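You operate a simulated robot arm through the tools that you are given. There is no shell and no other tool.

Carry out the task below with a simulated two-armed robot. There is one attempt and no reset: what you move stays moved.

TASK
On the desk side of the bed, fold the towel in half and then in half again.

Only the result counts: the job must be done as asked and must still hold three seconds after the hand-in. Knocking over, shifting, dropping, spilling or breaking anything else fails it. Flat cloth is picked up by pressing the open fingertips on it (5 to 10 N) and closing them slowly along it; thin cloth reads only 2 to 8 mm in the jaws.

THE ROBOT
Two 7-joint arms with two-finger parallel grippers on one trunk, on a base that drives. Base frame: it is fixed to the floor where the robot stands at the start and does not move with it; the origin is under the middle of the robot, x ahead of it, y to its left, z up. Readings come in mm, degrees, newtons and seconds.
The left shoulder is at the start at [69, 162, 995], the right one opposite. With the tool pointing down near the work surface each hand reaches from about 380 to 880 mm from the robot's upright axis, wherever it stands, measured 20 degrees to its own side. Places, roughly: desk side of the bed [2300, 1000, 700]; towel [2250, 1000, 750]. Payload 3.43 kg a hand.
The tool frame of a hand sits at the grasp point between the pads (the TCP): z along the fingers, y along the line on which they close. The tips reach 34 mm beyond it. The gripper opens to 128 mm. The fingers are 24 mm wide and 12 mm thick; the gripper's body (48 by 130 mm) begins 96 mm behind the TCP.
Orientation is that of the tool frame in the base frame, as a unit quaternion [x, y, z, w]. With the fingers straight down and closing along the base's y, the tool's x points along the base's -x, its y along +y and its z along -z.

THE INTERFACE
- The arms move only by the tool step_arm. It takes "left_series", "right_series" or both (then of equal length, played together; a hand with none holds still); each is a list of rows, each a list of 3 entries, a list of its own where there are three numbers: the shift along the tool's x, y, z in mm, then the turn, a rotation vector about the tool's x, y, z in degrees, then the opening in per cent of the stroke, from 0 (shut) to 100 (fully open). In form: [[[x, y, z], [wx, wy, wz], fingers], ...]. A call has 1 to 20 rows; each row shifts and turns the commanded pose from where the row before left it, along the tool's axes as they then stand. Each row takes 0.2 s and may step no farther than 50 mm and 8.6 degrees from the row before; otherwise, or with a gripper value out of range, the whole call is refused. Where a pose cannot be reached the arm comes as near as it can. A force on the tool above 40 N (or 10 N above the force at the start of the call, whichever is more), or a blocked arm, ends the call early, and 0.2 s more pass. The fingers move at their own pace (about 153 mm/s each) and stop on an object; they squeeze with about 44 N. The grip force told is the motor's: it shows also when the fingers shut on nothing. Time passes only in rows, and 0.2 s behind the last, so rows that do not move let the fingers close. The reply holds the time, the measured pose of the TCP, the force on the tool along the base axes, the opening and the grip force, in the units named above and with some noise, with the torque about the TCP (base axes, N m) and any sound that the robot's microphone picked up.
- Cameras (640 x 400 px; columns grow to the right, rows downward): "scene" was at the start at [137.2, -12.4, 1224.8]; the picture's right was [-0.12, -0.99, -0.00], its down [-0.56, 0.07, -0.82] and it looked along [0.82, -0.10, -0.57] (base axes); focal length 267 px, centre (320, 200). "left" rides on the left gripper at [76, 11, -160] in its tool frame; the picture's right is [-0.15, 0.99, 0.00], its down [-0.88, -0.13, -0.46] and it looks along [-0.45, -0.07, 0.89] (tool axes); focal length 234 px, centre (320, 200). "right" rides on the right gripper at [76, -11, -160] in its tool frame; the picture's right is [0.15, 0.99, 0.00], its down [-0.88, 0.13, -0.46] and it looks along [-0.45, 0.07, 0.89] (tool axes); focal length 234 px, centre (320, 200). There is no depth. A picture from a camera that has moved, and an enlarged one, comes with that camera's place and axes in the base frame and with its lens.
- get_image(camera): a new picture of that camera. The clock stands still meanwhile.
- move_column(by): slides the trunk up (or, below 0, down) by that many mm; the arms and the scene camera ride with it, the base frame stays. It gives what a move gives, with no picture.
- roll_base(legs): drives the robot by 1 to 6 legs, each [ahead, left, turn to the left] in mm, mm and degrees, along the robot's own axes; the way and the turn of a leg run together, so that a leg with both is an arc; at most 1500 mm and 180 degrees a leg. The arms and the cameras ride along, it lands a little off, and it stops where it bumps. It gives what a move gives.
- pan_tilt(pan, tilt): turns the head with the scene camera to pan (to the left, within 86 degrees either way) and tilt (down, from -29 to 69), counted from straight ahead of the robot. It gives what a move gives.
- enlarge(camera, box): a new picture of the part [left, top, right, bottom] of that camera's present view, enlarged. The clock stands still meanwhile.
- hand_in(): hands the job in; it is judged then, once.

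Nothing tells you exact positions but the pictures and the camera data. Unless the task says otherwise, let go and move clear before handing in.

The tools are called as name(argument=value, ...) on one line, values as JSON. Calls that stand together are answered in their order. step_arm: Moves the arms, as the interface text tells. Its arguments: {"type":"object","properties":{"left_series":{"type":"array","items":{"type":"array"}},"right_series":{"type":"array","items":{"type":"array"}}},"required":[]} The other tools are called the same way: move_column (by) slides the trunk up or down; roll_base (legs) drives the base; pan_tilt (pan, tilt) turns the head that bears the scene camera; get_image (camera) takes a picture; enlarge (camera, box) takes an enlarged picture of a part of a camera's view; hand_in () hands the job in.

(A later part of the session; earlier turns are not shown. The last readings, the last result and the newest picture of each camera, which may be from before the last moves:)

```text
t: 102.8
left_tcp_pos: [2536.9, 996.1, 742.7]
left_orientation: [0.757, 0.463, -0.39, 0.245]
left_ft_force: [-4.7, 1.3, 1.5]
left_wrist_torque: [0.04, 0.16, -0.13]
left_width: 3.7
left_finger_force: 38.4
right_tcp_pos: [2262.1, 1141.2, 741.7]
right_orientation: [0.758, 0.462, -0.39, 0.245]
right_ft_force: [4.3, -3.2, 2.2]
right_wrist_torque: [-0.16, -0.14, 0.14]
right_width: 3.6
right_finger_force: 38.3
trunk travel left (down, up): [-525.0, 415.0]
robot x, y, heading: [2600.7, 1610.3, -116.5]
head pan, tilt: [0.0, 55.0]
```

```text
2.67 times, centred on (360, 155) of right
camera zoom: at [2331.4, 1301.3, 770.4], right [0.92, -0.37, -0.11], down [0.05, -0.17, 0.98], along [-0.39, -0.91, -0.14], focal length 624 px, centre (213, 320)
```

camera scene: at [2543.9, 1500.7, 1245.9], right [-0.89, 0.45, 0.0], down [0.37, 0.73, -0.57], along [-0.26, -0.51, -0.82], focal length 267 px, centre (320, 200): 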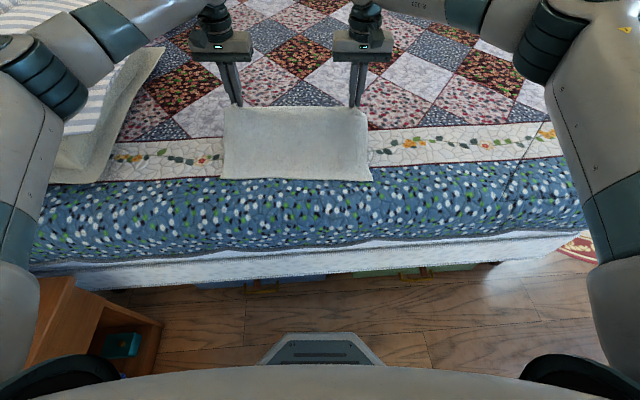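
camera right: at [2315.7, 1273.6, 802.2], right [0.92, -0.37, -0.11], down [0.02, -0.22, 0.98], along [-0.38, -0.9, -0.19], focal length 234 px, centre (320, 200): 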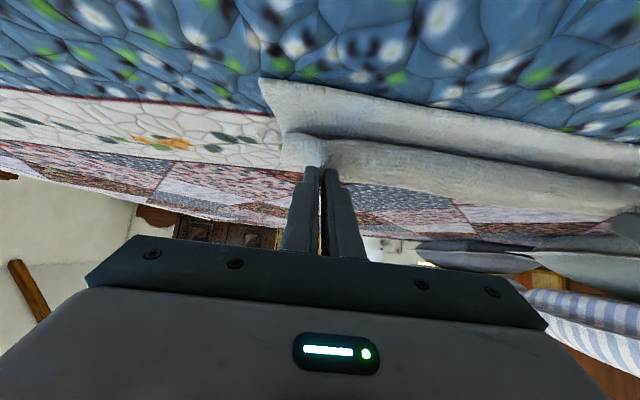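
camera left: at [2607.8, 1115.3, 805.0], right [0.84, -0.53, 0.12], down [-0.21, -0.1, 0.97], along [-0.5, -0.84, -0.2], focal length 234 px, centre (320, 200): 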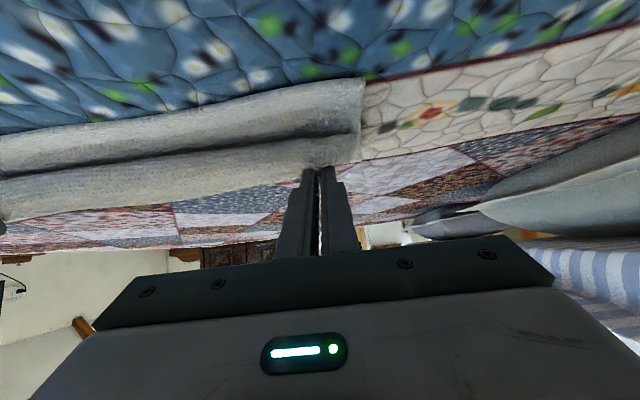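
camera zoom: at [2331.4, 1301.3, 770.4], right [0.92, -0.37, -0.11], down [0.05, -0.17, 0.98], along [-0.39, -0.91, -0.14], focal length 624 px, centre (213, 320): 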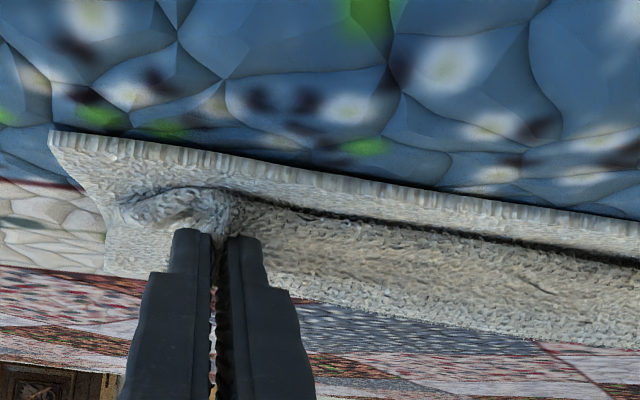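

enlarge(camera="scene", box=[220, 135, 316, 195])

enlarge(camera="scene", box=[290, 135, 386, 195])

enlarge(camera="left", box=[0, 120, 240, 270])

```text
6.67 times, centred on (268, 165) of scene
camera zoom: at [2543.4, 1500.1, 1245.9], right [-0.89, 0.45, 0.0], down [0.37, 0.73, -0.57], along [-0.26, -0.51, -0.82], focal length 1778 px, centre (667, 433)
```

zoom: 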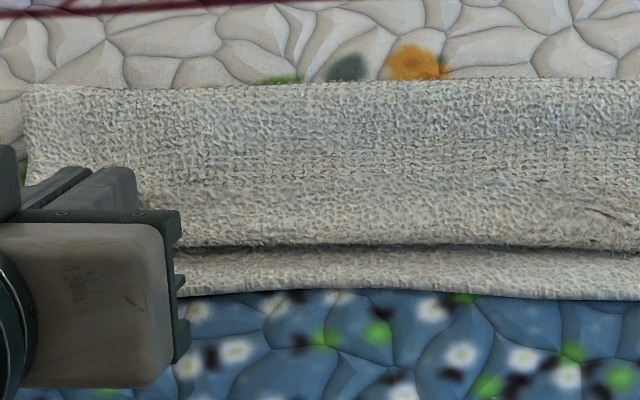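

```text
6.67 times, centred on (338, 165) of scene
camera zoom: at [2543.4, 1500.1, 1245.9], right [-0.89, 0.45, 0.0], down [0.37, 0.73, -0.57], along [-0.26, -0.51, -0.82], focal length 1778 px, centre (200, 433)
```

zoom: 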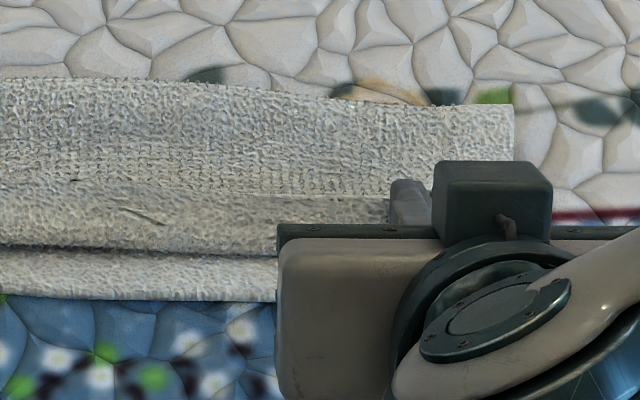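

```text
2.67 times, centred on (120, 195) of left
camera zoom: at [2623.4, 1146.0, 773.7], right [0.84, -0.52, 0.13], down [-0.19, -0.06, 0.98], along [-0.5, -0.85, -0.14], focal length 624 px, centre (853, 213)
```

zoom: 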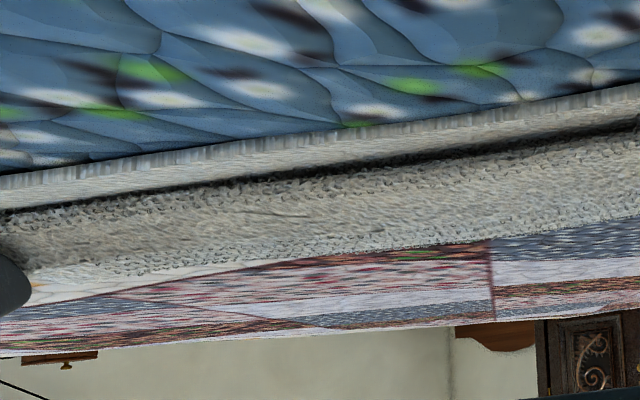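

The crease is at about 560 mm and the near edges almost coincide; a ~27 mm strip is still rolled back at the edge. I'll pull it gently toward me at low height to unroll it.

step_arm(left_series=[[[1.72, 0, -2.46], [0, 0, 0], 0], [[1.72, 0, -2.46], [0, 0, 0], 0], [[1.72, 0, -2.46], [0, 0, 0], 0], [[1.72, 0, -2.46], [0, 0, 0], 0], [[1.72, 0, -2.46], [0, 0, 0], 0], [[0, 0, 0], [0, 0, 0], 0]], right_series=[[[1.72, 0, -2.46], [0, 0, 0], 0], [[1.72, 0, -2.46], [0, 0, 0], 0], [[1.72, 0, -2.46], [0, 0, 0], 0], [[1.72, 0, -2.46], [0, 0, 0], 0], [[1.72, 0, -2.46], [0, 0, 0], 0], [[0, 0, 0], [0, 0, 0], 0]])

enlarge(camera="scene", box=[200, 110, 392, 230])

enlarge(camera="scene", box=[240, 135, 336, 195])

```text
t: 104.2
left_tcp_pos: [2543.5, 1008.9, 742.5]
left_orientation: [0.757, 0.463, -0.39, 0.245]
left_ft_force: [-4.5, 1.2, 1.9]
left_wrist_torque: [0.02, 0.12, -0.09]
left_width: 3.6
left_finger_force: 37.9
right_tcp_pos: [2269.5, 1155.1, 741.5]
right_orientation: [0.757, 0.463, -0.39, 0.245]
right_ft_force: [3.9, -4.1, 1.6]
right_wrist_torque: [-0.13, -0.16, 0.12]
right_width: 3.8
right_finger_force: 38.1
trunk travel left (down, up): [-525.0, 415.0]
robot x, y, heading: [2596.1, 1609.7, -116.9]
head pan, tilt: [0.0, 55.0]
```

```text
3.33 times, centred on (296, 170) of scene
camera zoom: at [2543.7, 1500.2, 1245.9], right [-0.89, 0.45, 0.0], down [0.37, 0.73, -0.57], along [-0.26, -0.51, -0.82], focal length 889 px, centre (400, 300)
```

zoom: 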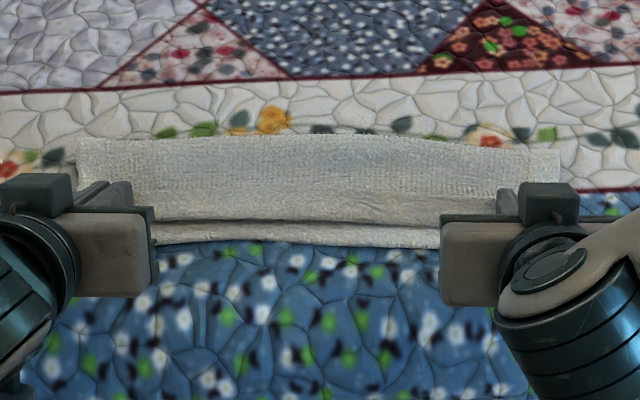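

```text
6.67 times, centred on (288, 165) of scene
camera zoom: at [2543.7, 1500.2, 1245.9], right [-0.89, 0.45, 0.0], down [0.37, 0.73, -0.57], along [-0.26, -0.51, -0.82], focal length 1778 px, centre (533, 433)
```

zoom: 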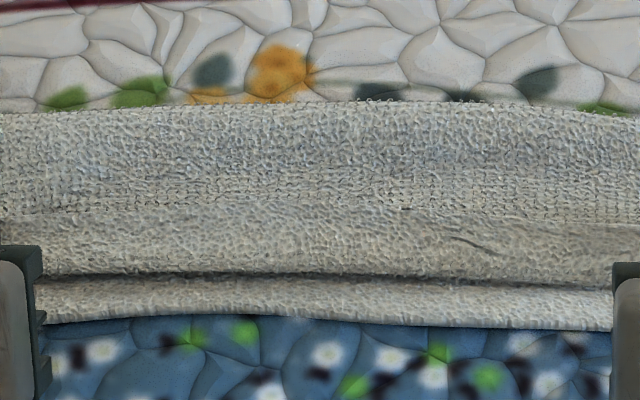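

The whole towel slides rather than unrolling, so I'll let go, and regrip the strip with the fingertips pointing toward me; rotating the hands afterwards to point forward will then flip the strip the right way. Releasing and lifting straight up now.

step_arm(left_series=[[[0, 0, 0], [0, 0, 0], 5], [[0, 0, 0], [0, 0, 0], 12], [[0, 0, 0], [0, 0, 0], 20], [[0, 0, 0], [0, 0, 0], 30], [[0, 0, 0], [0, 0, 0], 36], [[-12, 0, -8.6], [0, 0, 0], 36], [[-20, 0, -14], [0, 0, 0], 36], [[-25, 0, -17.5], [0, 0, 0], 36], [[0, 0, 0], [0, 0, 0], 36]], right_series=[[[0, 0, 0], [0, 0, 0], 5], [[0, 0, 0], [0, 0, 0], 12], [[0, 0, 0], [0, 0, 0], 20], [[0, 0, 0], [0, 0, 0], 30], [[0, 0, 0], [0, 0, 0], 36], [[-12, 0, -8.6], [0, 0, 0], 36], [[-20, 0, -14], [0, 0, 0], 36], [[-25, 0, -17.5], [0, 0, 0], 36], [[0, 0, 0], [0, 0, 0], 36]])

enlarge(camera="scene", box=[200, 110, 392, 230])

get_image(camera="left")

get_image(camera="right")

```text
t: 106.2
left_tcp_pos: [2543.0, 1009.0, 813.3]
left_orientation: [0.757, 0.464, -0.389, 0.246]
left_ft_force: [0.0, 0.6, 0.1]
left_wrist_torque: [-0.03, 0.01, 0.02]
left_width: 46.5
left_finger_force: 0.1
right_tcp_pos: [2270.0, 1159.5, 809.3]
right_orientation: [0.758, 0.463, -0.39, 0.244]
right_ft_force: [0.4, 0.7, -0.4]
right_wrist_torque: [-0.01, -0.01, -0.05]
right_width: 46.1
right_finger_force: 0.0
trunk travel left (down, up): [-525.0, 415.0]
robot x, y, heading: [2596.9, 1610.6, -116.8]
head pan, tilt: [0.0, 55.0]
```

```text
3.33 times, centred on (296, 170) of scene
camera zoom: at [2543.9, 1499.9, 1245.8], right [-0.89, 0.45, 0.0], down [0.37, 0.73, -0.57], along [-0.26, -0.51, -0.82], focal length 889 px, centre (400, 300)
```

zoom: 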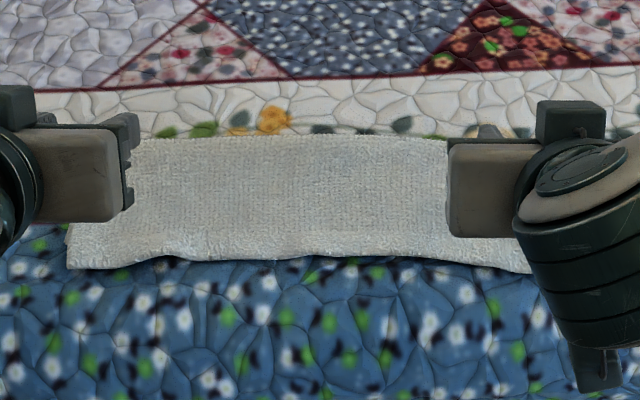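

```text
taken
camera left: at [2629.3, 1160.1, 844.3], right [0.84, -0.52, 0.13], down [-0.19, -0.06, 0.98], along [-0.5, -0.85, -0.15], focal length 234 px, centre (320, 200)
```

left: 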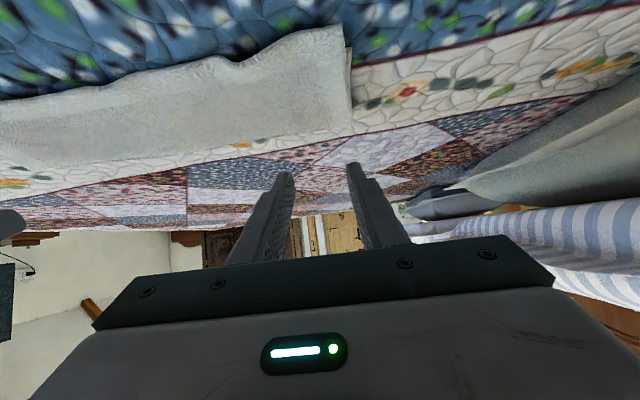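

```text
taken
camera right: at [2338.6, 1319.1, 840.2], right [0.92, -0.37, -0.11], down [0.05, -0.18, 0.98], along [-0.39, -0.91, -0.14], focal length 234 px, centre (320, 200)
```

right: 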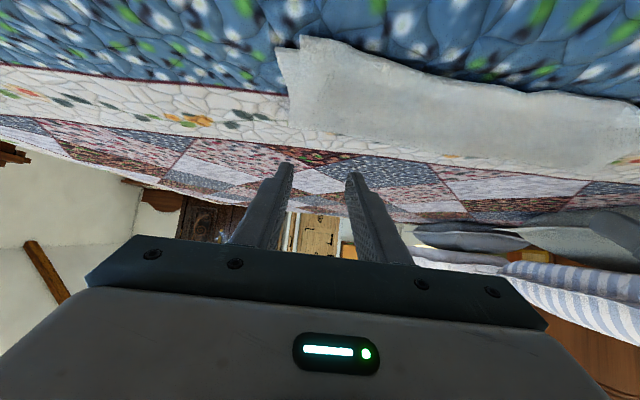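

The edge strip sprang open by itself when released — the upper layer now seems to lie flat. I'll move the hands aside for a clear view.

step_arm(left_series=[[[-25, 20, -17.5], [0, 0, 0], 36], [[-25, 20, -17.5], [0, 0, 0], 36], [[-25, 20, -17.5], [0, 0, 0], 36], [[-25, 20, -17.5], [0, 0, 0], 36], [[0, 0, 0], [0, 0, 0], 36]], right_series=[[[-25, -25, -17.5], [0, 0, 0], 36], [[-25, -25, -17.5], [0, 0, 0], 36], [[-25, -25, -17.5], [0, 0, 0], 36], [[-25, -25, -17.5], [0, 0, 0], 36], [[0, 0, 0], [0, 0, 0], 36]])

get_image(camera="scene")

enlarge(camera="scene", box=[200, 110, 392, 230])

```text
t: 107.5
left_tcp_pos: [2609.4, 961.5, 932.5]
left_orientation: [0.757, 0.464, -0.389, 0.245]
left_ft_force: [0.4, -0.2, 0.5]
left_wrist_torque: [-0.04, 0.01, -0.03]
left_width: 46.0
left_finger_force: 0.0
left hand out of reach, approached as far as the arm can: row 1, 2
right_tcp_pos: [2174.9, 1184.3, 928.7]
right_orientation: [0.757, 0.464, -0.39, 0.244]
right_ft_force: [0.0, -0.8, -1.2]
right_wrist_torque: [-0.02, 0.03, -0.01]
right_width: 46.1
right_finger_force: 0.0
right hand out of reach, approached as far as the arm can: row 2, 3, 4
trunk travel left (down, up): [-525.0, 415.0]
robot x, y, heading: [2599.8, 1609.2, -116.7]
head pan, tilt: [0.0, 55.0]
```

```text
taken
camera scene: at [2543.7, 1499.4, 1245.7], right [-0.89, 0.45, 0.0], down [0.37, 0.73, -0.57], along [-0.26, -0.51, -0.82], focal length 267 px, centre (320, 200)
```

scene: 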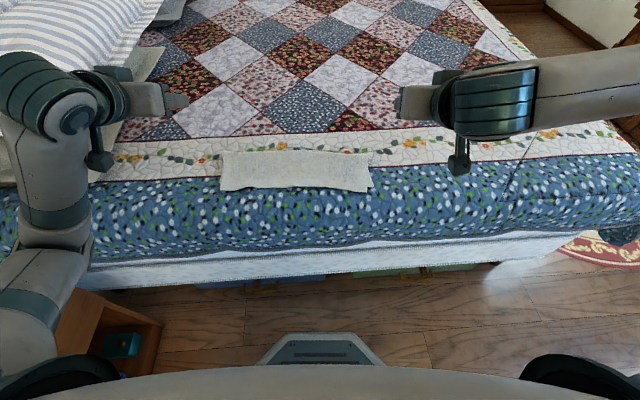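

```text
3.33 times, centred on (296, 170) of scene
camera zoom: at [2543.7, 1499.4, 1245.7], right [-0.89, 0.45, 0.0], down [0.37, 0.73, -0.57], along [-0.26, -0.51, -0.82], focal length 889 px, centre (400, 300)
```

zoom: 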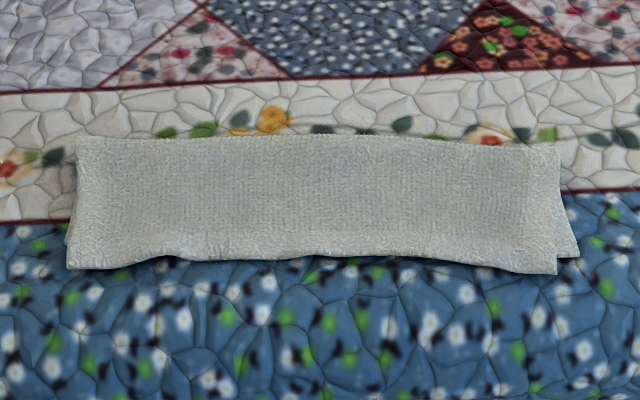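

Fold one now looks good: the crease lies at ~540 mm, both near edges within ~15 mm. For the second fold I'll park the right hand to the side and roll the left hand 90° so its fingers close along the towel's left short end.

step_arm(left_series=[[[0, 0, 0], [0, 7.86, 0], 36], [[0, 0, 0], [0, 7.86, 0], 36], [[0, 0, 0], [0, 7.86, 0], 36], [[0, 0, 0], [0, 7.86, 0], 36], [[0, 0, 0], [0, 7.86, 0], 36], [[0, 0, 0], [0, 7.86, 0], 36], [[0, 0, 0], [0, 7.86, 0], 36], [[0, 0, 0], [0, 0, 8.18], 36], [[0, 0, 0], [0, 0, 8.18], 36], [[0, 0, 0], [0, 0, 8.18], 36], [[0, 0, 0], [0, 0, 8.18], 36], [[0, 0, 0], [0, 0, 8.18], 36], [[0, 0, 0], [0, 0, 8.18], 36], [[0, 0, 0], [0, 0, 8.18], 36], [[0, 0, 0], [0, 0, 8.18], 36], [[0, 0, 0], [0, 0, 8.18], 36], [[0, 0, 0], [0, 0, 8.18], 36], [[0, 0, 0], [0, 0, 8.18], 36]], right_series=[[[0, -20, 0], [0, 7.86, 0], 36], [[0, -30, 0], [0, 7.86, 0], 36], [[0, -30, 0], [0, 7.86, 0], 36], [[0, -30, 0], [0, 7.86, 0], 36], [[0, -30, 0], [0, 7.86, 0], 36], [[0, -30, 0], [0, 7.86, 0], 36], [[0, -30, 0], [0, 7.86, 0], 36], [[0, -30, 0], [0, 0, 0], 36], [[0, -20, 0], [0, 0, 0], 36], [[0, 0, 0], [0, 0, 0], 36], [[0, 0, 0], [0, 0, 0], 36], [[0, 0, 0], [0, 0, 0], 36], [[0, 0, 0], [0, 0, 0], 36], [[0, 0, 0], [0, 0, 0], 36], [[0, 0, 0], [0, 0, 0], 36], [[0, 0, 0], [0, 0, 0], 36], [[0, 0, 0], [0, 0, 0], 36], [[0, 0, 0], [0, 0, 0], 36]])

get_image(camera="scene")

get_image(camera="left")

```text
t: 111.2
left_tcp_pos: [2606.8, 960.8, 933.3]
left_orientation: [0.973, -0.233, 0.006, 0.0]
left_ft_force: [0.3, 0.7, 0.2]
left_wrist_torque: [-0.01, -0.02, 0.0]
left_width: 46.1
left_finger_force: 0.2
right_tcp_pos: [1949.2, 1293.1, 930.2]
right_orientation: [0.851, 0.525, 0.003, 0.002]
right_ft_force: [-0.1, 0.6, 1.1]
right_wrist_torque: [-0.01, -0.03, 0.01]
right_width: 46.2
right_finger_force: 0.1
trunk travel left (down, up): [-525.0, 415.0]
robot x, y, heading: [2596.9, 1610.9, -116.9]
head pan, tilt: [0.0, 55.0]
```

```text
taken
camera scene: at [2543.7, 1500.1, 1245.8], right [-0.89, 0.45, 0.0], down [0.37, 0.73, -0.57], along [-0.26, -0.51, -0.82], focal length 267 px, centre (320, 200)
```

scene: 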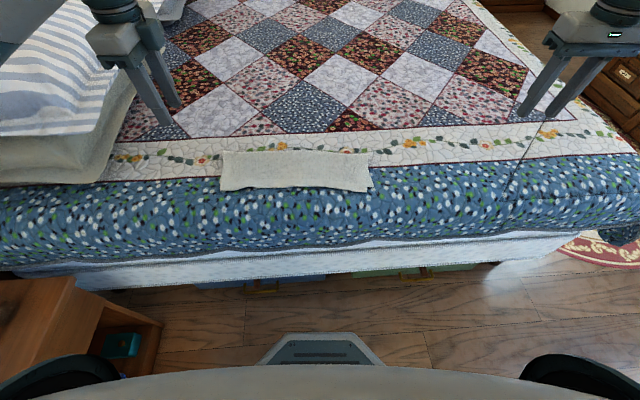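

```text
taken
camera left: at [2666.1, 917.2, 1094.1], right [-0.58, -0.82, -0.01], down [-0.73, 0.52, 0.45], along [-0.36, 0.26, -0.89], focal length 234 px, centre (320, 200)
```

left: 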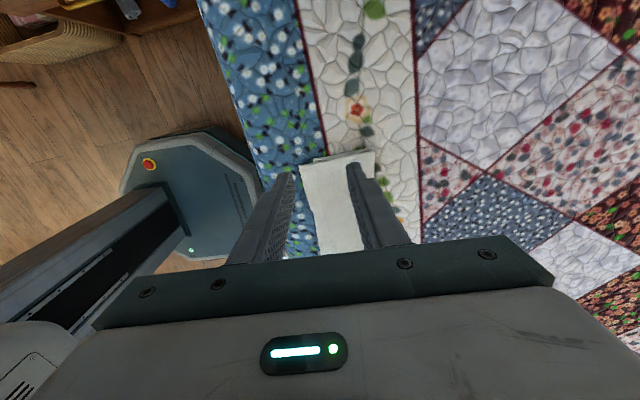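

enlarge(camera="left", box=[270, 120, 430, 220])

```text
4.00 times, centred on (350, 170) of left
camera zoom: at [2666.1, 917.2, 1094.1], right [-0.58, -0.82, -0.01], down [-0.73, 0.52, 0.45], along [-0.36, 0.26, -0.89], focal length 937 px, centre (200, 320)
```

zoom: 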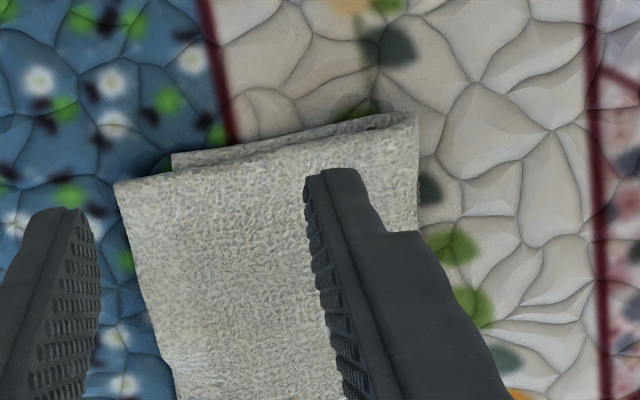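

The left end is well visible: both layers end within a few mm of each other there. I'll bring the left hand down over the middle of that short end, tips tilted slightly to the right.

step_arm(left_series=[[[-16, 10, 40], [0, 0, 0], 36], [[-16, 10, 40], [0, 0, 0], 36], [[-16, 10, 40], [0, 0, 0], 36], [[0, 0, 10], [0, -8.33, 0], 36], [[0, 0, 0], [0, -8.33, 0], 36], [[0, 0, 0], [0, -8.33, 0], 36], [[0, 0, 0], [0, 0, 0], 36]])

get_image(camera="left")

get_image(camera="scene")

```text
t: 112.8
left_tcp_pos: [2553.0, 958.9, 802.7]
left_orientation: [0.951, -0.226, -0.207, -0.05]
left_ft_force: [-0.3, 0.1, -0.8]
left_wrist_torque: [0.03, -0.02, 0.01]
left_width: 45.9
left_finger_force: 0.1
right_tcp_pos: [1948.3, 1293.2, 930.5]
right_orientation: [0.852, 0.524, 0.004, 0.004]
right_ft_force: [-0.4, -0.1, 0.1]
right_wrist_torque: [0.01, -0.03, -0.01]
right_width: 46.0
right_finger_force: 0.0
trunk travel left (down, up): [-525.0, 415.0]
robot x, y, heading: [2597.4, 1611.5, -117.0]
head pan, tilt: [0.0, 55.0]
```

```text
taken
camera left: at [2666.4, 886.2, 917.1], right [-0.56, -0.82, 0.06], down [-0.49, 0.39, 0.78], along [-0.66, 0.41, -0.62], focal length 234 px, centre (320, 200)
```

left: 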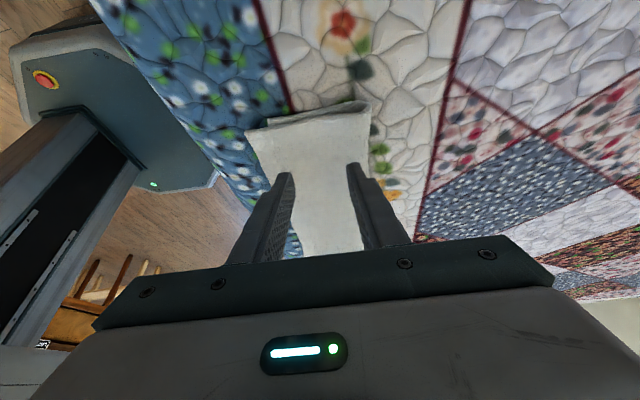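

```text
taken
camera scene: at [2543.0, 1500.3, 1245.8], right [-0.89, 0.45, 0.0], down [0.37, 0.73, -0.57], along [-0.26, -0.51, -0.82], focal length 267 px, centre (320, 200)
```

scene: 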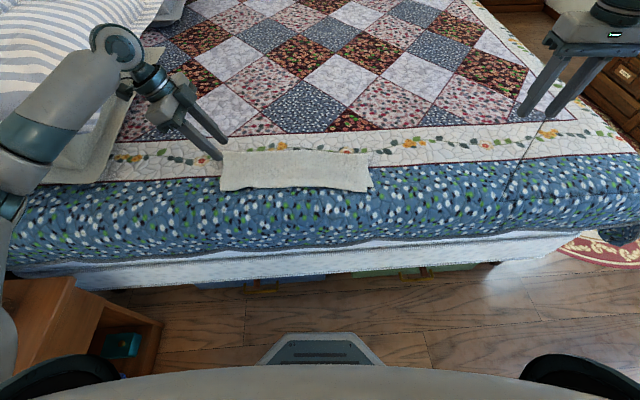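

step_arm(left_series=[[[6, 1, 13.6], [0, 0, 0], 36], [[6, 1, 13.6], [0, 0, 0], 36], [[6, 1, 13.6], [0, 0, 0], 36], [[0, 0, 0], [0, 0, 0], 36]])

enlarge(camera="left", box=[220, 70, 460, 220])

```text
t: 113.8
left_tcp_pos: [2549.8, 954.9, 758.0]
left_orientation: [0.951, -0.227, -0.206, -0.051]
left_ft_force: [0.1, 0.3, 0.1]
left_wrist_torque: [-0.02, -0.02, 0.03]
left_width: 46.4
left_finger_force: 0.1
right_tcp_pos: [1949.3, 1293.0, 931.2]
right_orientation: [0.852, 0.524, 0.004, 0.003]
right_ft_force: [0.2, 0.4, 0.3]
right_wrist_torque: [0.02, -0.01, 0.06]
right_width: 46.2
right_finger_force: 0.1
trunk travel left (down, up): [-525.0, 415.0]
robot x, y, heading: [2601.0, 1610.3, -117.1]
head pan, tilt: [0.0, 55.0]
```

```text
2.67 times, centred on (340, 145) of left
camera zoom: at [2663.0, 883.5, 872.9], right [-0.56, -0.82, 0.06], down [-0.49, 0.39, 0.78], along [-0.66, 0.41, -0.62], focal length 624 px, centre (267, 347)
```

zoom: 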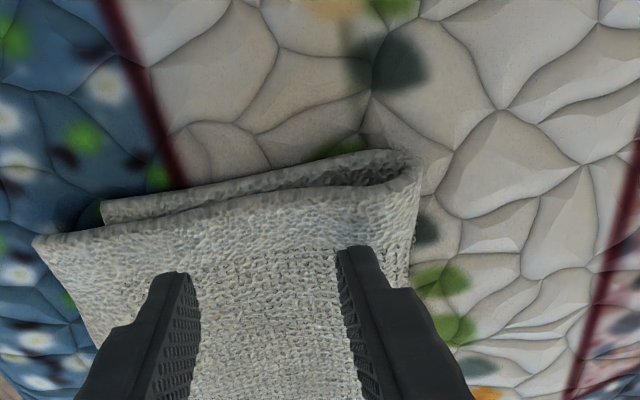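

step_arm(left_series=[[[1.7, 0, 3.6], [0, 0, 0], 36], [[1.7, 0, 3.6], [0, 0, 0], 36], [[0.85, 0, 1.8], [0, 0, 0], 36], [[0, 0, 0], [0, 0, 0], 36]])

enlarge(camera="left", box=[220, 70, 460, 220])

```text
t: 114.8
left_tcp_pos: [2548.7, 953.8, 747.1]
left_orientation: [0.951, -0.225, -0.205, -0.05]
left_ft_force: [-0.9, 0.6, -0.5]
left_wrist_torque: [-0.02, 0.0, 0.02]
left_width: 46.2
left_finger_force: 0.1
right_tcp_pos: [1948.9, 1293.5, 931.0]
right_orientation: [0.852, 0.524, 0.004, 0.003]
right_ft_force: [0.1, 0.0, 0.3]
right_wrist_torque: [-0.01, 0.0, 0.0]
right_width: 46.1
right_finger_force: 0.0
trunk travel left (down, up): [-525.0, 415.0]
robot x, y, heading: [2600.7, 1610.3, -116.9]
head pan, tilt: [0.0, 55.0]
```

```text
2.67 times, centred on (340, 145) of left
camera zoom: at [2663.0, 882.8, 862.7], right [-0.56, -0.82, 0.06], down [-0.49, 0.39, 0.78], along [-0.66, 0.41, -0.62], focal length 624 px, centre (267, 347)
```

zoom: 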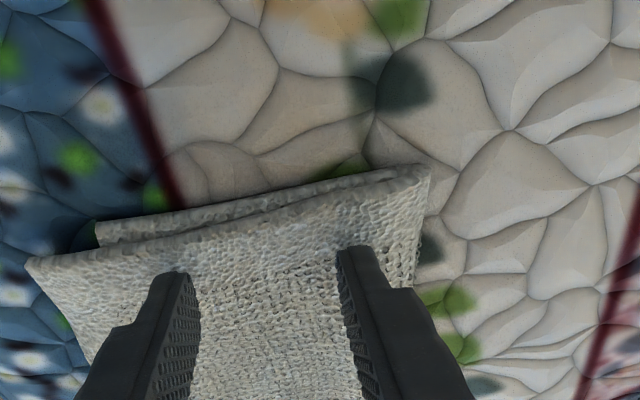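

step_arm(left_series=[[[0.85, 0, 1.8], [0, 0, 0], 36], [[0.85, 0, 1.8], [0, 0, 0], 36], [[0, 0, 0], [0, 0, 0], 36]])

```text
t: 115.7
left_tcp_pos: [2550.1, 954.0, 744.0]
left_orientation: [0.951, -0.225, -0.205, -0.05]
left_ft_force: [0.1, 0.2, 1.2]
left_wrist_torque: [-0.01, -0.01, 0.02]
left_width: 46.1
left_finger_force: 0.1
right_tcp_pos: [1950.0, 1293.4, 931.1]
right_orientation: [0.852, 0.524, 0.003, 0.002]
right_ft_force: [-0.4, -0.3, -0.2]
right_wrist_torque: [0.0, -0.01, 0.02]
right_width: 46.1
right_finger_force: 0.1
trunk travel left (down, up): [-525.0, 415.0]
robot x, y, heading: [2599.3, 1607.5, -116.9]
head pan, tilt: [0.0, 55.0]
```

step_arm(left_series=[[[0.85, 0, 1.8], [0, 0, 0], 36], [[0.6, 0, 1.3], [0, 0, 0], 36], [[0, 0, 0], [0, 0, 0], 36]])

```text
t: 116.5
left_tcp_pos: [2550.0, 953.2, 741.3]
left_orientation: [0.951, -0.226, -0.205, -0.05]
left_ft_force: [-1.3, 1.8, 9.1]
left_wrist_torque: [0.05, 0.1, 0.04]
left_width: 46.1
left_finger_force: 0.0
right_tcp_pos: [1949.3, 1293.1, 930.3]
right_orientation: [0.852, 0.524, 0.004, 0.003]
right_ft_force: [0.1, -0.2, 0.4]
right_wrist_torque: [0.01, 0.01, 0.0]
right_width: 46.2
right_finger_force: 0.1
trunk travel left (down, up): [-525.0, 415.0]
robot x, y, heading: [2600.4, 1609.3, -116.8]
head pan, tilt: [0.0, 55.0]
```

Pressing at 9 N; closing slowly, and the jaw reading will tell whether one or two layers are caught.

step_arm(left_series=[[[0, 0, 0], [0, 0, 0], 34], [[0, 0, 0], [0, 0, 0], 32], [[0, 0, 0], [0, 0, 0], 30], [[0, 0, 0], [0, 0, 0], 28], [[0, 0, 0], [0, 0, 0], 26], [[0, 0, 0], [0, 0, 0], 24], [[0, 0, 0], [0, 0, 0], 22], [[0, 0, 0], [0, 0, 0], 20], [[0, 0, 0], [0, 0, 0], 18], [[0, 0, 0], [0, 0, 0], 16], [[0, 0, 0], [0, 0, 0], 14], [[0, 0, 0], [0, 0, 0], 12], [[0, 0, 0], [0, 0, 0], 10], [[0, 0, 0], [0, 0, 0], 8], [[0, 0, 0], [0, 0, 0], 6], [[0, 0, 0], [0, 0, 0], 4], [[0, 0, 0], [0, 0, 0], 2], [[0, 0, 0], [0, 0, 0], 0], [[0, 0, 0], [0, 0, 0], 0], [[0, 0, 0], [0, 0, 0], 0]])

enlarge(camera="left", box=[220, 70, 460, 220])

```text
t: 120.7
left_tcp_pos: [2550.3, 953.2, 741.4]
left_orientation: [0.951, -0.227, -0.205, -0.051]
left_ft_force: [-0.2, -0.3, 10.1]
left_wrist_torque: [-0.07, 0.04, 0.01]
left_width: 4.1
left_finger_force: 38.5
right_tcp_pos: [1948.8, 1294.7, 931.0]
right_orientation: [0.852, 0.524, 0.004, 0.004]
right_ft_force: [-0.2, 0.5, 0.2]
right_wrist_torque: [0.0, -0.02, -0.02]
right_width: 46.0
right_finger_force: 0.1
trunk travel left (down, up): [-525.0, 415.0]
robot x, y, heading: [2602.7, 1610.1, -116.6]
head pan, tilt: [0.0, 55.0]
```

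```text
2.67 times, centred on (340, 145) of left
camera zoom: at [2663.8, 883.3, 856.2], right [-0.56, -0.82, 0.06], down [-0.49, 0.39, 0.78], along [-0.66, 0.41, -0.62], focal length 624 px, centre (267, 347)
```

zoom: 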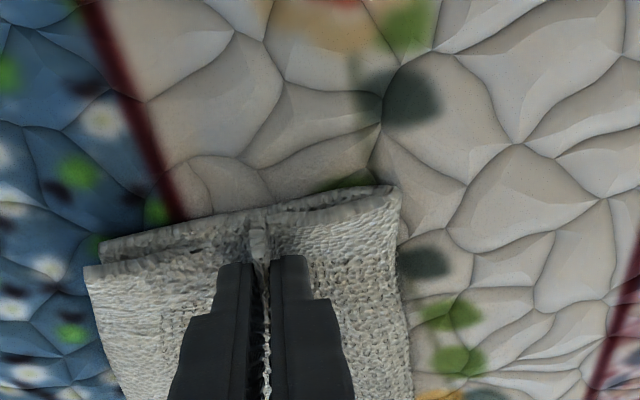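

Only the upper layer was caught (4.1 mm). I'll open again while pressed so the pucker spreads flat, and lift off; next I'll use one finger as a wall against the towel's left end so both layers get pushed into the jaws together.

step_arm(left_series=[[[0, 0, 0], [0, 0, 0], 4], [[0, 0, 0], [0, 0, 0], 8], [[0, 0, 0], [0, 0, 0], 12], [[0, 0, 0], [0, 0, 0], 16], [[0, 0, 0], [0, 0, 0], 20], [[0, 0, 0], [0, 0, 0], 24], [[0, 0, 0], [0, 0, 0], 28], [[0, 0, 0], [0, 0, 0], 32], [[0, 0, 0], [0, 0, 0], 36], [[0, 0, 0], [0, 0, 0], 38], [[-6, 0, -14], [0, 0, 0], 38], [[-10, 0, -22], [0, 0, 0], 38], [[-12, 0, -26], [0, 0, 0], 38], [[0, 0, 0], [0, 0, 0], 38]])

get_image(camera="left")

enlarge(camera="scene", box=[200, 110, 392, 230])

```text
t: 123.7
left_tcp_pos: [2552.1, 953.2, 809.6]
left_orientation: [0.951, -0.225, -0.205, -0.051]
left_ft_force: [0.2, 0.2, -0.3]
left_wrist_torque: [-0.01, 0.0, -0.01]
left_width: 48.9
left_finger_force: 0.1
right_tcp_pos: [1948.9, 1292.9, 931.2]
right_orientation: [0.852, 0.524, 0.003, 0.003]
right_ft_force: [0.8, 0.8, 0.3]
right_wrist_torque: [-0.02, 0.01, -0.04]
right_width: 46.1
right_finger_force: 0.0
trunk travel left (down, up): [-525.0, 415.0]
robot x, y, heading: [2596.2, 1610.7, -116.7]
head pan, tilt: [0.0, 55.0]
```

```text
taken
camera left: at [2665.8, 881.4, 924.0], right [-0.56, -0.82, 0.06], down [-0.49, 0.39, 0.78], along [-0.66, 0.41, -0.62], focal length 234 px, centre (320, 200)
```

left: 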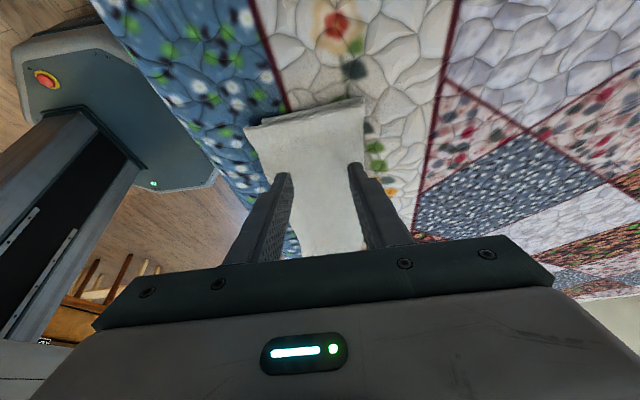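

```text
3.33 times, centred on (296, 170) of scene
camera zoom: at [2543.8, 1499.9, 1245.8], right [-0.89, 0.45, 0.0], down [0.37, 0.73, -0.57], along [-0.26, -0.51, -0.82], focal length 889 px, centre (400, 300)
```

zoom: 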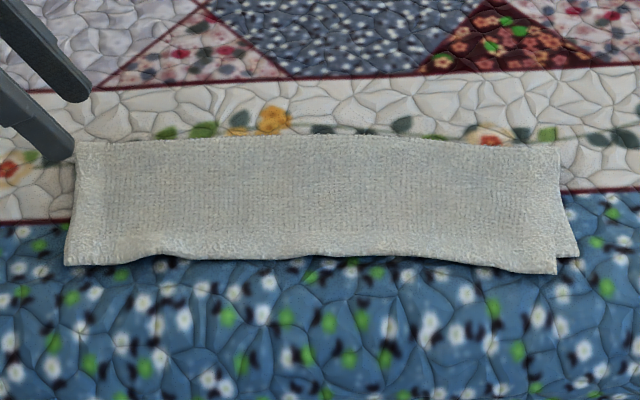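

step_arm(left_series=[[[0, 0, -15], [0, 8.33, 0], 38], [[0, 0, -15], [0, 8.33, 0], 38], [[0, 0, 0], [0, 8.33, 0], 38], [[0, 0, 0], [0, 0, -8.18], 38], [[0, 0, 0], [0, 0, -8.18], 38], [[0, 0, 0], [0, 0, -8.18], 38], [[0, 0, 0], [0, 0, -8.18], 38], [[0, 0, 0], [0, 0, -8.18], 38], [[0, 0, 0], [0, 0, -8.18], 38], [[0, 0, 0], [0, 0, -8.18], 38], [[0, 0, 0], [0, 0, -8.18], 34], [[0, 0, 0], [0, 0, -8.18], 34], [[0, 0, 0], [0, 0, -8.18], 34], [[0, 0, 0], [0, 0, -8.18], 34], [[0, 0, 0], [5, 0, 0], 32], [[0, 0, 0], [5, 0, 0], 32], [[0, 0, 0], [0, 0, 0], 32]])

get_image(camera="left")

get_image(camera="scene")

```text
t: 127.2
left_tcp_pos: [2559.1, 949.9, 835.9]
left_orientation: [0.849, 0.522, -0.042, -0.07]
left_ft_force: [-0.8, -0.9, -0.3]
left_wrist_torque: [0.0, -0.01, -0.02]
left_width: 41.1
left_finger_force: 0.1
right_tcp_pos: [1949.4, 1293.9, 930.7]
right_orientation: [0.852, 0.524, 0.004, 0.003]
right_ft_force: [0.0, -0.2, -0.4]
right_wrist_torque: [0.0, 0.01, 0.0]
right_width: 46.1
right_finger_force: 0.0
trunk travel left (down, up): [-525.0, 415.0]
robot x, y, heading: [2602.8, 1611.5, -116.8]
head pan, tilt: [0.0, 55.0]
```

```text
taken
camera left: at [2624.5, 999.8, 993.1], right [0.81, -0.57, -0.16], down [-0.45, -0.76, 0.47], along [-0.39, -0.3, -0.87], focal length 234 px, centre (320, 200)
```

left: 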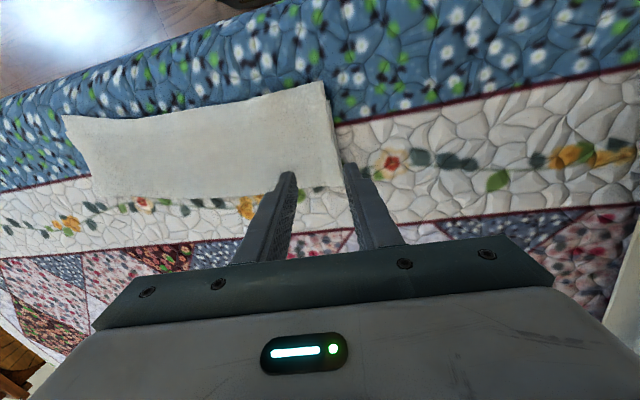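

```text
taken
camera scene: at [2543.4, 1500.2, 1245.8], right [-0.89, 0.45, 0.0], down [0.37, 0.73, -0.57], along [-0.26, -0.51, -0.82], focal length 267 px, centre (320, 200)
```

scene: 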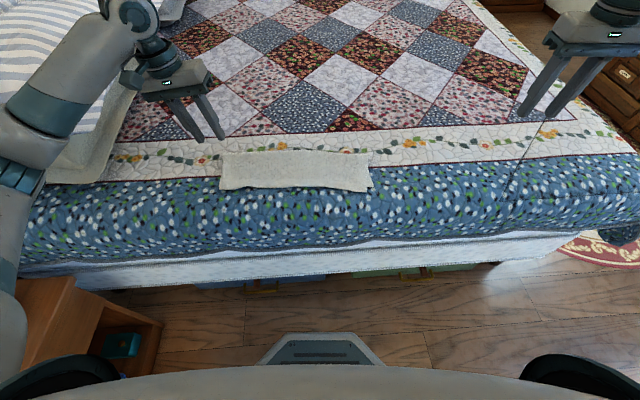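

step_arm(left_series=[[[0, 0, 0], [-5, 0, 0], 32], [[2, -2.7, 25.7], [0, 0, 0], 32], [[2, -2.7, 25.7], [0, 0, 0], 32], [[2, -2.7, 25.7], [0, 0, 0], 32], [[0, 0, 0], [0, 0, 0], 32]])

get_image(camera="left")

enlarge(camera="left", box=[220, 80, 460, 230])

```text
t: 128.4
left_tcp_pos: [2550.1, 960.0, 759.5]
left_orientation: [0.851, 0.524, -0.019, -0.034]
left_ft_force: [-0.2, 1.1, -0.7]
left_wrist_torque: [0.07, -0.02, 0.0]
left_width: 41.0
left_finger_force: 0.1
right_tcp_pos: [1948.6, 1294.3, 931.5]
right_orientation: [0.852, 0.524, 0.004, 0.003]
right_ft_force: [0.4, 0.8, -0.3]
right_wrist_torque: [-0.05, -0.02, -0.02]
right_width: 46.1
right_finger_force: 0.0
trunk travel left (down, up): [-525.0, 415.0]
robot x, y, heading: [2600.1, 1611.0, -116.8]
head pan, tilt: [0.0, 55.0]
```

```text
taken
camera left: at [2602.2, 1016.3, 918.6], right [0.81, -0.57, -0.08], down [-0.48, -0.74, 0.46], along [-0.32, -0.34, -0.88], focal length 234 px, centre (320, 200)
```

left: 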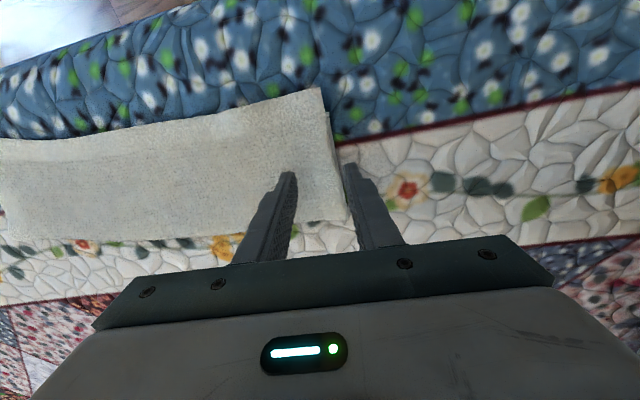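

```text
2.67 times, centred on (340, 155) of left
camera zoom: at [2602.2, 1016.3, 918.6], right [0.81, -0.57, -0.08], down [-0.48, -0.74, 0.46], along [-0.32, -0.34, -0.88], focal length 624 px, centre (267, 320)
```

zoom: 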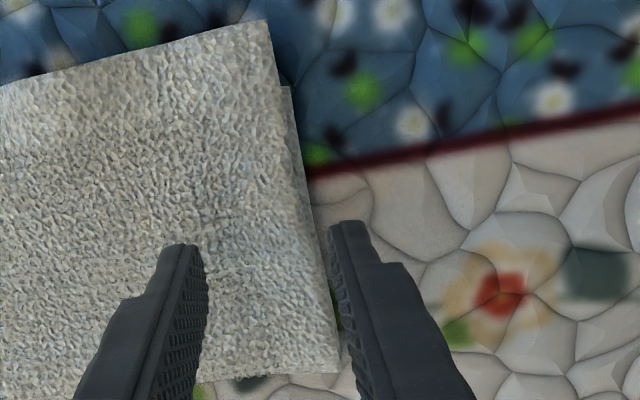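

step_arm(left_series=[[[0, 1.6, 5], [0, 0, 0], 32], [[0, 1.4, 5], [0, 0, 0], 32], [[0, 0.4, 4.5], [0, 0, 0], 32], [[0, 0, 0], [0, 0, 0], 32]])

enlarge(camera="left", box=[220, 80, 460, 230])

```text
t: 129.4
left_tcp_pos: [2551.5, 958.9, 745.1]
left_orientation: [0.851, 0.523, -0.018, -0.034]
left_ft_force: [0.1, -0.5, 0.0]
left_wrist_torque: [0.03, -0.01, 0.01]
left_width: 41.0
left_finger_force: 0.1
right_tcp_pos: [1949.6, 1293.3, 929.9]
right_orientation: [0.852, 0.524, 0.003, 0.003]
right_ft_force: [0.2, -0.1, -0.4]
right_wrist_torque: [0.0, -0.04, 0.0]
right_width: 46.2
right_finger_force: 0.0
trunk travel left (down, up): [-525.0, 415.0]
robot x, y, heading: [2595.0, 1608.4, -116.9]
head pan, tilt: [0.0, 55.0]
```

```text
2.67 times, centred on (340, 155) of left
camera zoom: at [2604.5, 1016.2, 904.6], right [0.81, -0.57, -0.08], down [-0.48, -0.74, 0.46], along [-0.32, -0.34, -0.88], focal length 624 px, centre (267, 320)
```

zoom: 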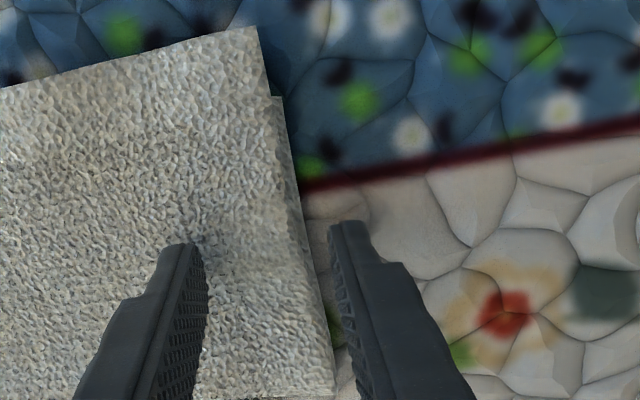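

step_arm(left_series=[[[0, 0, 2], [0, 0, 0], 32], [[0, 0, 1.5], [0, 0, 0], 32], [[0, 0, 0], [0, 0, 0], 32]])

```text
t: 130.2
left_tcp_pos: [2551.1, 960.3, 741.4]
left_orientation: [0.851, 0.524, -0.019, -0.033]
left_ft_force: [-0.5, 0.1, 0.5]
left_wrist_torque: [-0.03, 0.03, -0.01]
left_width: 40.8
left_finger_force: 0.0
right_tcp_pos: [1948.1, 1293.2, 931.1]
right_orientation: [0.852, 0.524, 0.003, 0.003]
right_ft_force: [0.6, 0.0, 0.0]
right_wrist_torque: [0.05, 0.0, 0.05]
right_width: 46.0
right_finger_force: 0.0
trunk travel left (down, up): [-525.0, 415.0]
robot x, y, heading: [2600.5, 1612.9, -116.7]
head pan, tilt: [0.0, 55.0]
```

step_arm(left_series=[[[0, 0, 1.5], [0, 0, 0], 32], [[0, 0, 1], [0, 0, 0], 32], [[0, 0, 0], [0, 0, 0], 32]])

```text
t: 131.1
left_tcp_pos: [2550.3, 959.5, 738.6]
left_orientation: [0.851, 0.524, -0.018, -0.033]
left_ft_force: [0.9, -0.1, 1.7]
left_wrist_torque: [-0.02, -0.01, -0.02]
left_width: 40.4
left_finger_force: 0.0
right_tcp_pos: [1949.2, 1293.7, 931.3]
right_orientation: [0.852, 0.524, 0.003, 0.003]
right_ft_force: [-0.1, 0.1, -0.3]
right_wrist_torque: [0.01, 0.01, -0.04]
right_width: 46.1
right_finger_force: 0.1
trunk travel left (down, up): [-525.0, 415.0]
robot x, y, heading: [2597.6, 1610.5, -116.7]
head pan, tilt: [0.0, 55.0]
```

step_arm(left_series=[[[0, 0, 1], [0, 0, 0], 32], [[0, 0, 0.5], [0, 0, 0], 32], [[0, 0, 0], [0, 0, 0], 32]])

enlarge(camera="left", box=[220, 80, 460, 230])

```text
t: 131.8
left_tcp_pos: [2550.6, 959.7, 738.3]
left_orientation: [0.851, 0.524, -0.019, -0.033]
left_ft_force: [-1.1, -0.6, 4.2]
left_wrist_torque: [0.03, 0.1, -0.01]
left_width: 40.8
left_finger_force: 0.0
right_tcp_pos: [1948.5, 1294.1, 931.2]
right_orientation: [0.852, 0.524, 0.005, 0.004]
right_ft_force: [0.2, 0.1, 0.4]
right_wrist_torque: [-0.04, 0.01, -0.04]
right_width: 46.0
right_finger_force: 0.1
trunk travel left (down, up): [-525.0, 415.0]
robot x, y, heading: [2601.1, 1605.5, -116.9]
head pan, tilt: [0.0, 55.0]
```

```text
2.67 times, centred on (340, 155) of left
camera zoom: at [2604.4, 1016.8, 898.0], right [0.81, -0.57, -0.08], down [-0.48, -0.74, 0.46], along [-0.32, -0.34, -0.88], focal length 624 px, centre (267, 320)
```

zoom: 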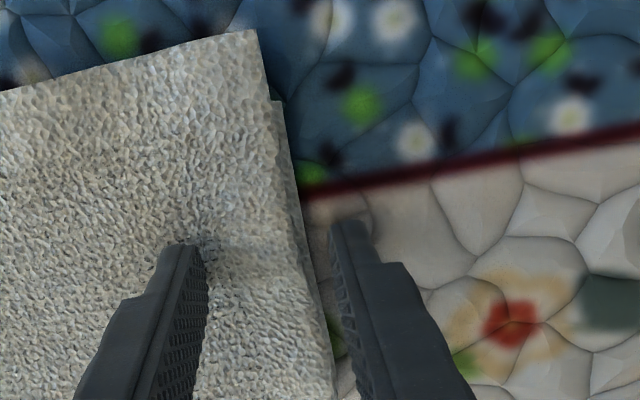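

The right finger presses the towel but the left (wall) finger isn't yet on the quilt; I tilt 4° more so the wall finger reaches down.

step_arm(left_series=[[[0, 0, 0], [4, 0, 0], 32], [[0, 0, 1], [0, 0, 0], 32], [[0, 0, 0.5], [0, 0, 0], 32], [[0, 0, 0], [0, 0, 0], 32]])

```text
t: 132.8
left_tcp_pos: [2552.9, 959.1, 738.4]
left_orientation: [0.849, 0.523, -0.038, -0.063]
left_ft_force: [4.2, 0.6, 14.9]
left_wrist_torque: [-0.12, -0.42, 0.05]
left_width: 41.0
left_finger_force: 0.1
right_tcp_pos: [1950.0, 1295.7, 931.7]
right_orientation: [0.852, 0.524, 0.004, 0.004]
right_ft_force: [-0.6, 0.8, -0.4]
right_wrist_torque: [-0.03, 0.0, -0.03]
right_width: 45.9
right_finger_force: 0.1
trunk travel left (down, up): [-525.0, 415.0]
robot x, y, heading: [2597.2, 1610.8, -116.7]
head pan, tilt: [0.0, 55.0]
```

step_arm(left_series=[[[0, 0, -0.5], [-2, 0, 0], 32], [[0, 0, 0], [0, 0, 0], 32], [[0, 0, 0], [0, 0, 0], 32]])

```text
t: 133.7
left_tcp_pos: [2551.3, 960.0, 737.0]
left_orientation: [0.85, 0.523, -0.028, -0.049]
left_ft_force: [1.7, 0.8, 14.0]
left_wrist_torque: [0.0, -0.11, 0.03]
left_width: 40.6
left_finger_force: 0.1
right_tcp_pos: [1949.7, 1295.9, 931.3]
right_orientation: [0.852, 0.524, 0.003, 0.003]
right_ft_force: [0.1, -0.2, -0.2]
right_wrist_torque: [-0.01, 0.0, -0.02]
right_width: 46.1
right_finger_force: 0.0
trunk travel left (down, up): [-525.0, 415.0]
robot x, y, heading: [2599.0, 1611.1, -116.8]
head pan, tilt: [0.0, 55.0]
```

Both fingers now share the load (≈9 N on the quilt side, ≈5 N on the towel). Closing slowly to push both layers' ends into the jaws.

step_arm(left_series=[[[0, 0, 0], [0, 0, 0], 30], [[0, 0, 0], [0, 0, 0], 28], [[0, 0, 0], [0, 0, 0], 26], [[0, 0, 0], [0, 0, 0], 24], [[0, 0, 0], [0, 0, 0], 22], [[0, 0, 0], [0, 0, 0], 20], [[0, 0, 0], [0, 0, 0], 18], [[0, 0, 0], [0, 0, 0], 16], [[0, 0, 0], [0, 0, 0], 14], [[0, 0, 0], [0, 0, 0], 14]])

enlarge(camera="left", box=[220, 80, 460, 230])

```text
t: 135.8
left_tcp_pos: [2550.7, 959.9, 738.1]
left_orientation: [0.85, 0.523, -0.029, -0.048]
left_ft_force: [-8.9, 3.1, 16.9]
left_wrist_torque: [0.29, 0.52, 0.02]
left_width: 16.2
left_finger_force: 8.2
right_tcp_pos: [1948.2, 1294.6, 932.3]
right_orientation: [0.852, 0.524, 0.004, 0.003]
right_ft_force: [-0.2, 0.1, 0.2]
right_wrist_torque: [0.03, -0.02, -0.04]
right_width: 46.1
right_finger_force: 0.0
trunk travel left (down, up): [-525.0, 415.0]
robot x, y, heading: [2595.4, 1610.2, -116.8]
head pan, tilt: [0.0, 55.0]
```

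```text
2.67 times, centred on (340, 155) of left
camera zoom: at [2609.0, 1014.6, 895.9], right [0.81, -0.57, -0.11], down [-0.47, -0.75, 0.47], along [-0.35, -0.33, -0.88], focal length 624 px, centre (267, 320)
```

zoom: 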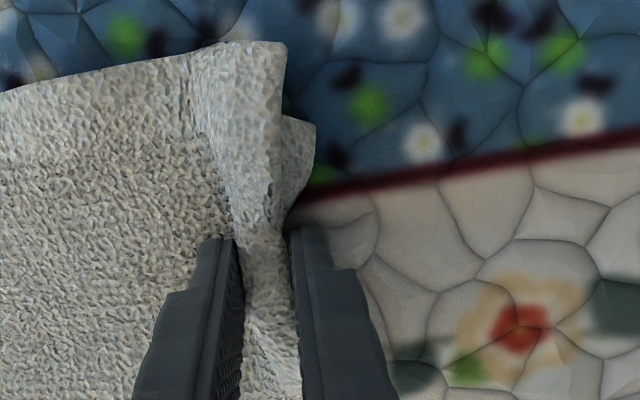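

A ridge with both layers is rising between the fingers. Closing fully.

step_arm(left_series=[[[0, 0, 0], [0, 0, 0], 12], [[0, 0, 0], [0, 0, 0], 10], [[0, 0, 0], [0, 0, 0], 8], [[0, 0, 0], [0, 0, 0], 6], [[0, 0, 0], [0, 0, 0], 4], [[0, 0, 0], [0, 0, 0], 2], [[0, 0, 0], [0, 0, 0], 0], [[0, 0, 0], [0, 0, 0], 0], [[0, 0, 0], [0, 0, 0], 0]])

enlarge(camera="left", box=[220, 80, 460, 230])

```text
t: 137.8
left_tcp_pos: [2549.9, 961.8, 737.2]
left_orientation: [0.851, 0.523, -0.029, -0.048]
left_ft_force: [-10.2, 4.1, 20.1]
left_wrist_torque: [0.23, 0.55, 0.04]
left_width: 11.3
left_finger_force: 44.2
right_tcp_pos: [1948.6, 1295.8, 931.1]
right_orientation: [0.852, 0.524, 0.003, 0.004]
right_ft_force: [-0.6, 0.6, -0.4]
right_wrist_torque: [-0.01, -0.01, 0.01]
right_width: 46.0
right_finger_force: 0.1
trunk travel left (down, up): [-525.0, 415.0]
robot x, y, heading: [2597.5, 1611.0, -116.8]
head pan, tilt: [0.0, 55.0]
```

```text
2.67 times, centred on (340, 155) of left
camera zoom: at [2608.3, 1015.1, 896.2], right [0.81, -0.57, -0.11], down [-0.47, -0.75, 0.47], along [-0.35, -0.33, -0.88], focal length 624 px, centre (267, 320)
```

zoom: 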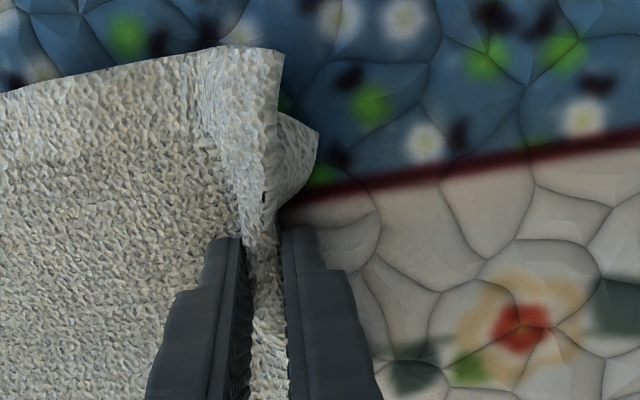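

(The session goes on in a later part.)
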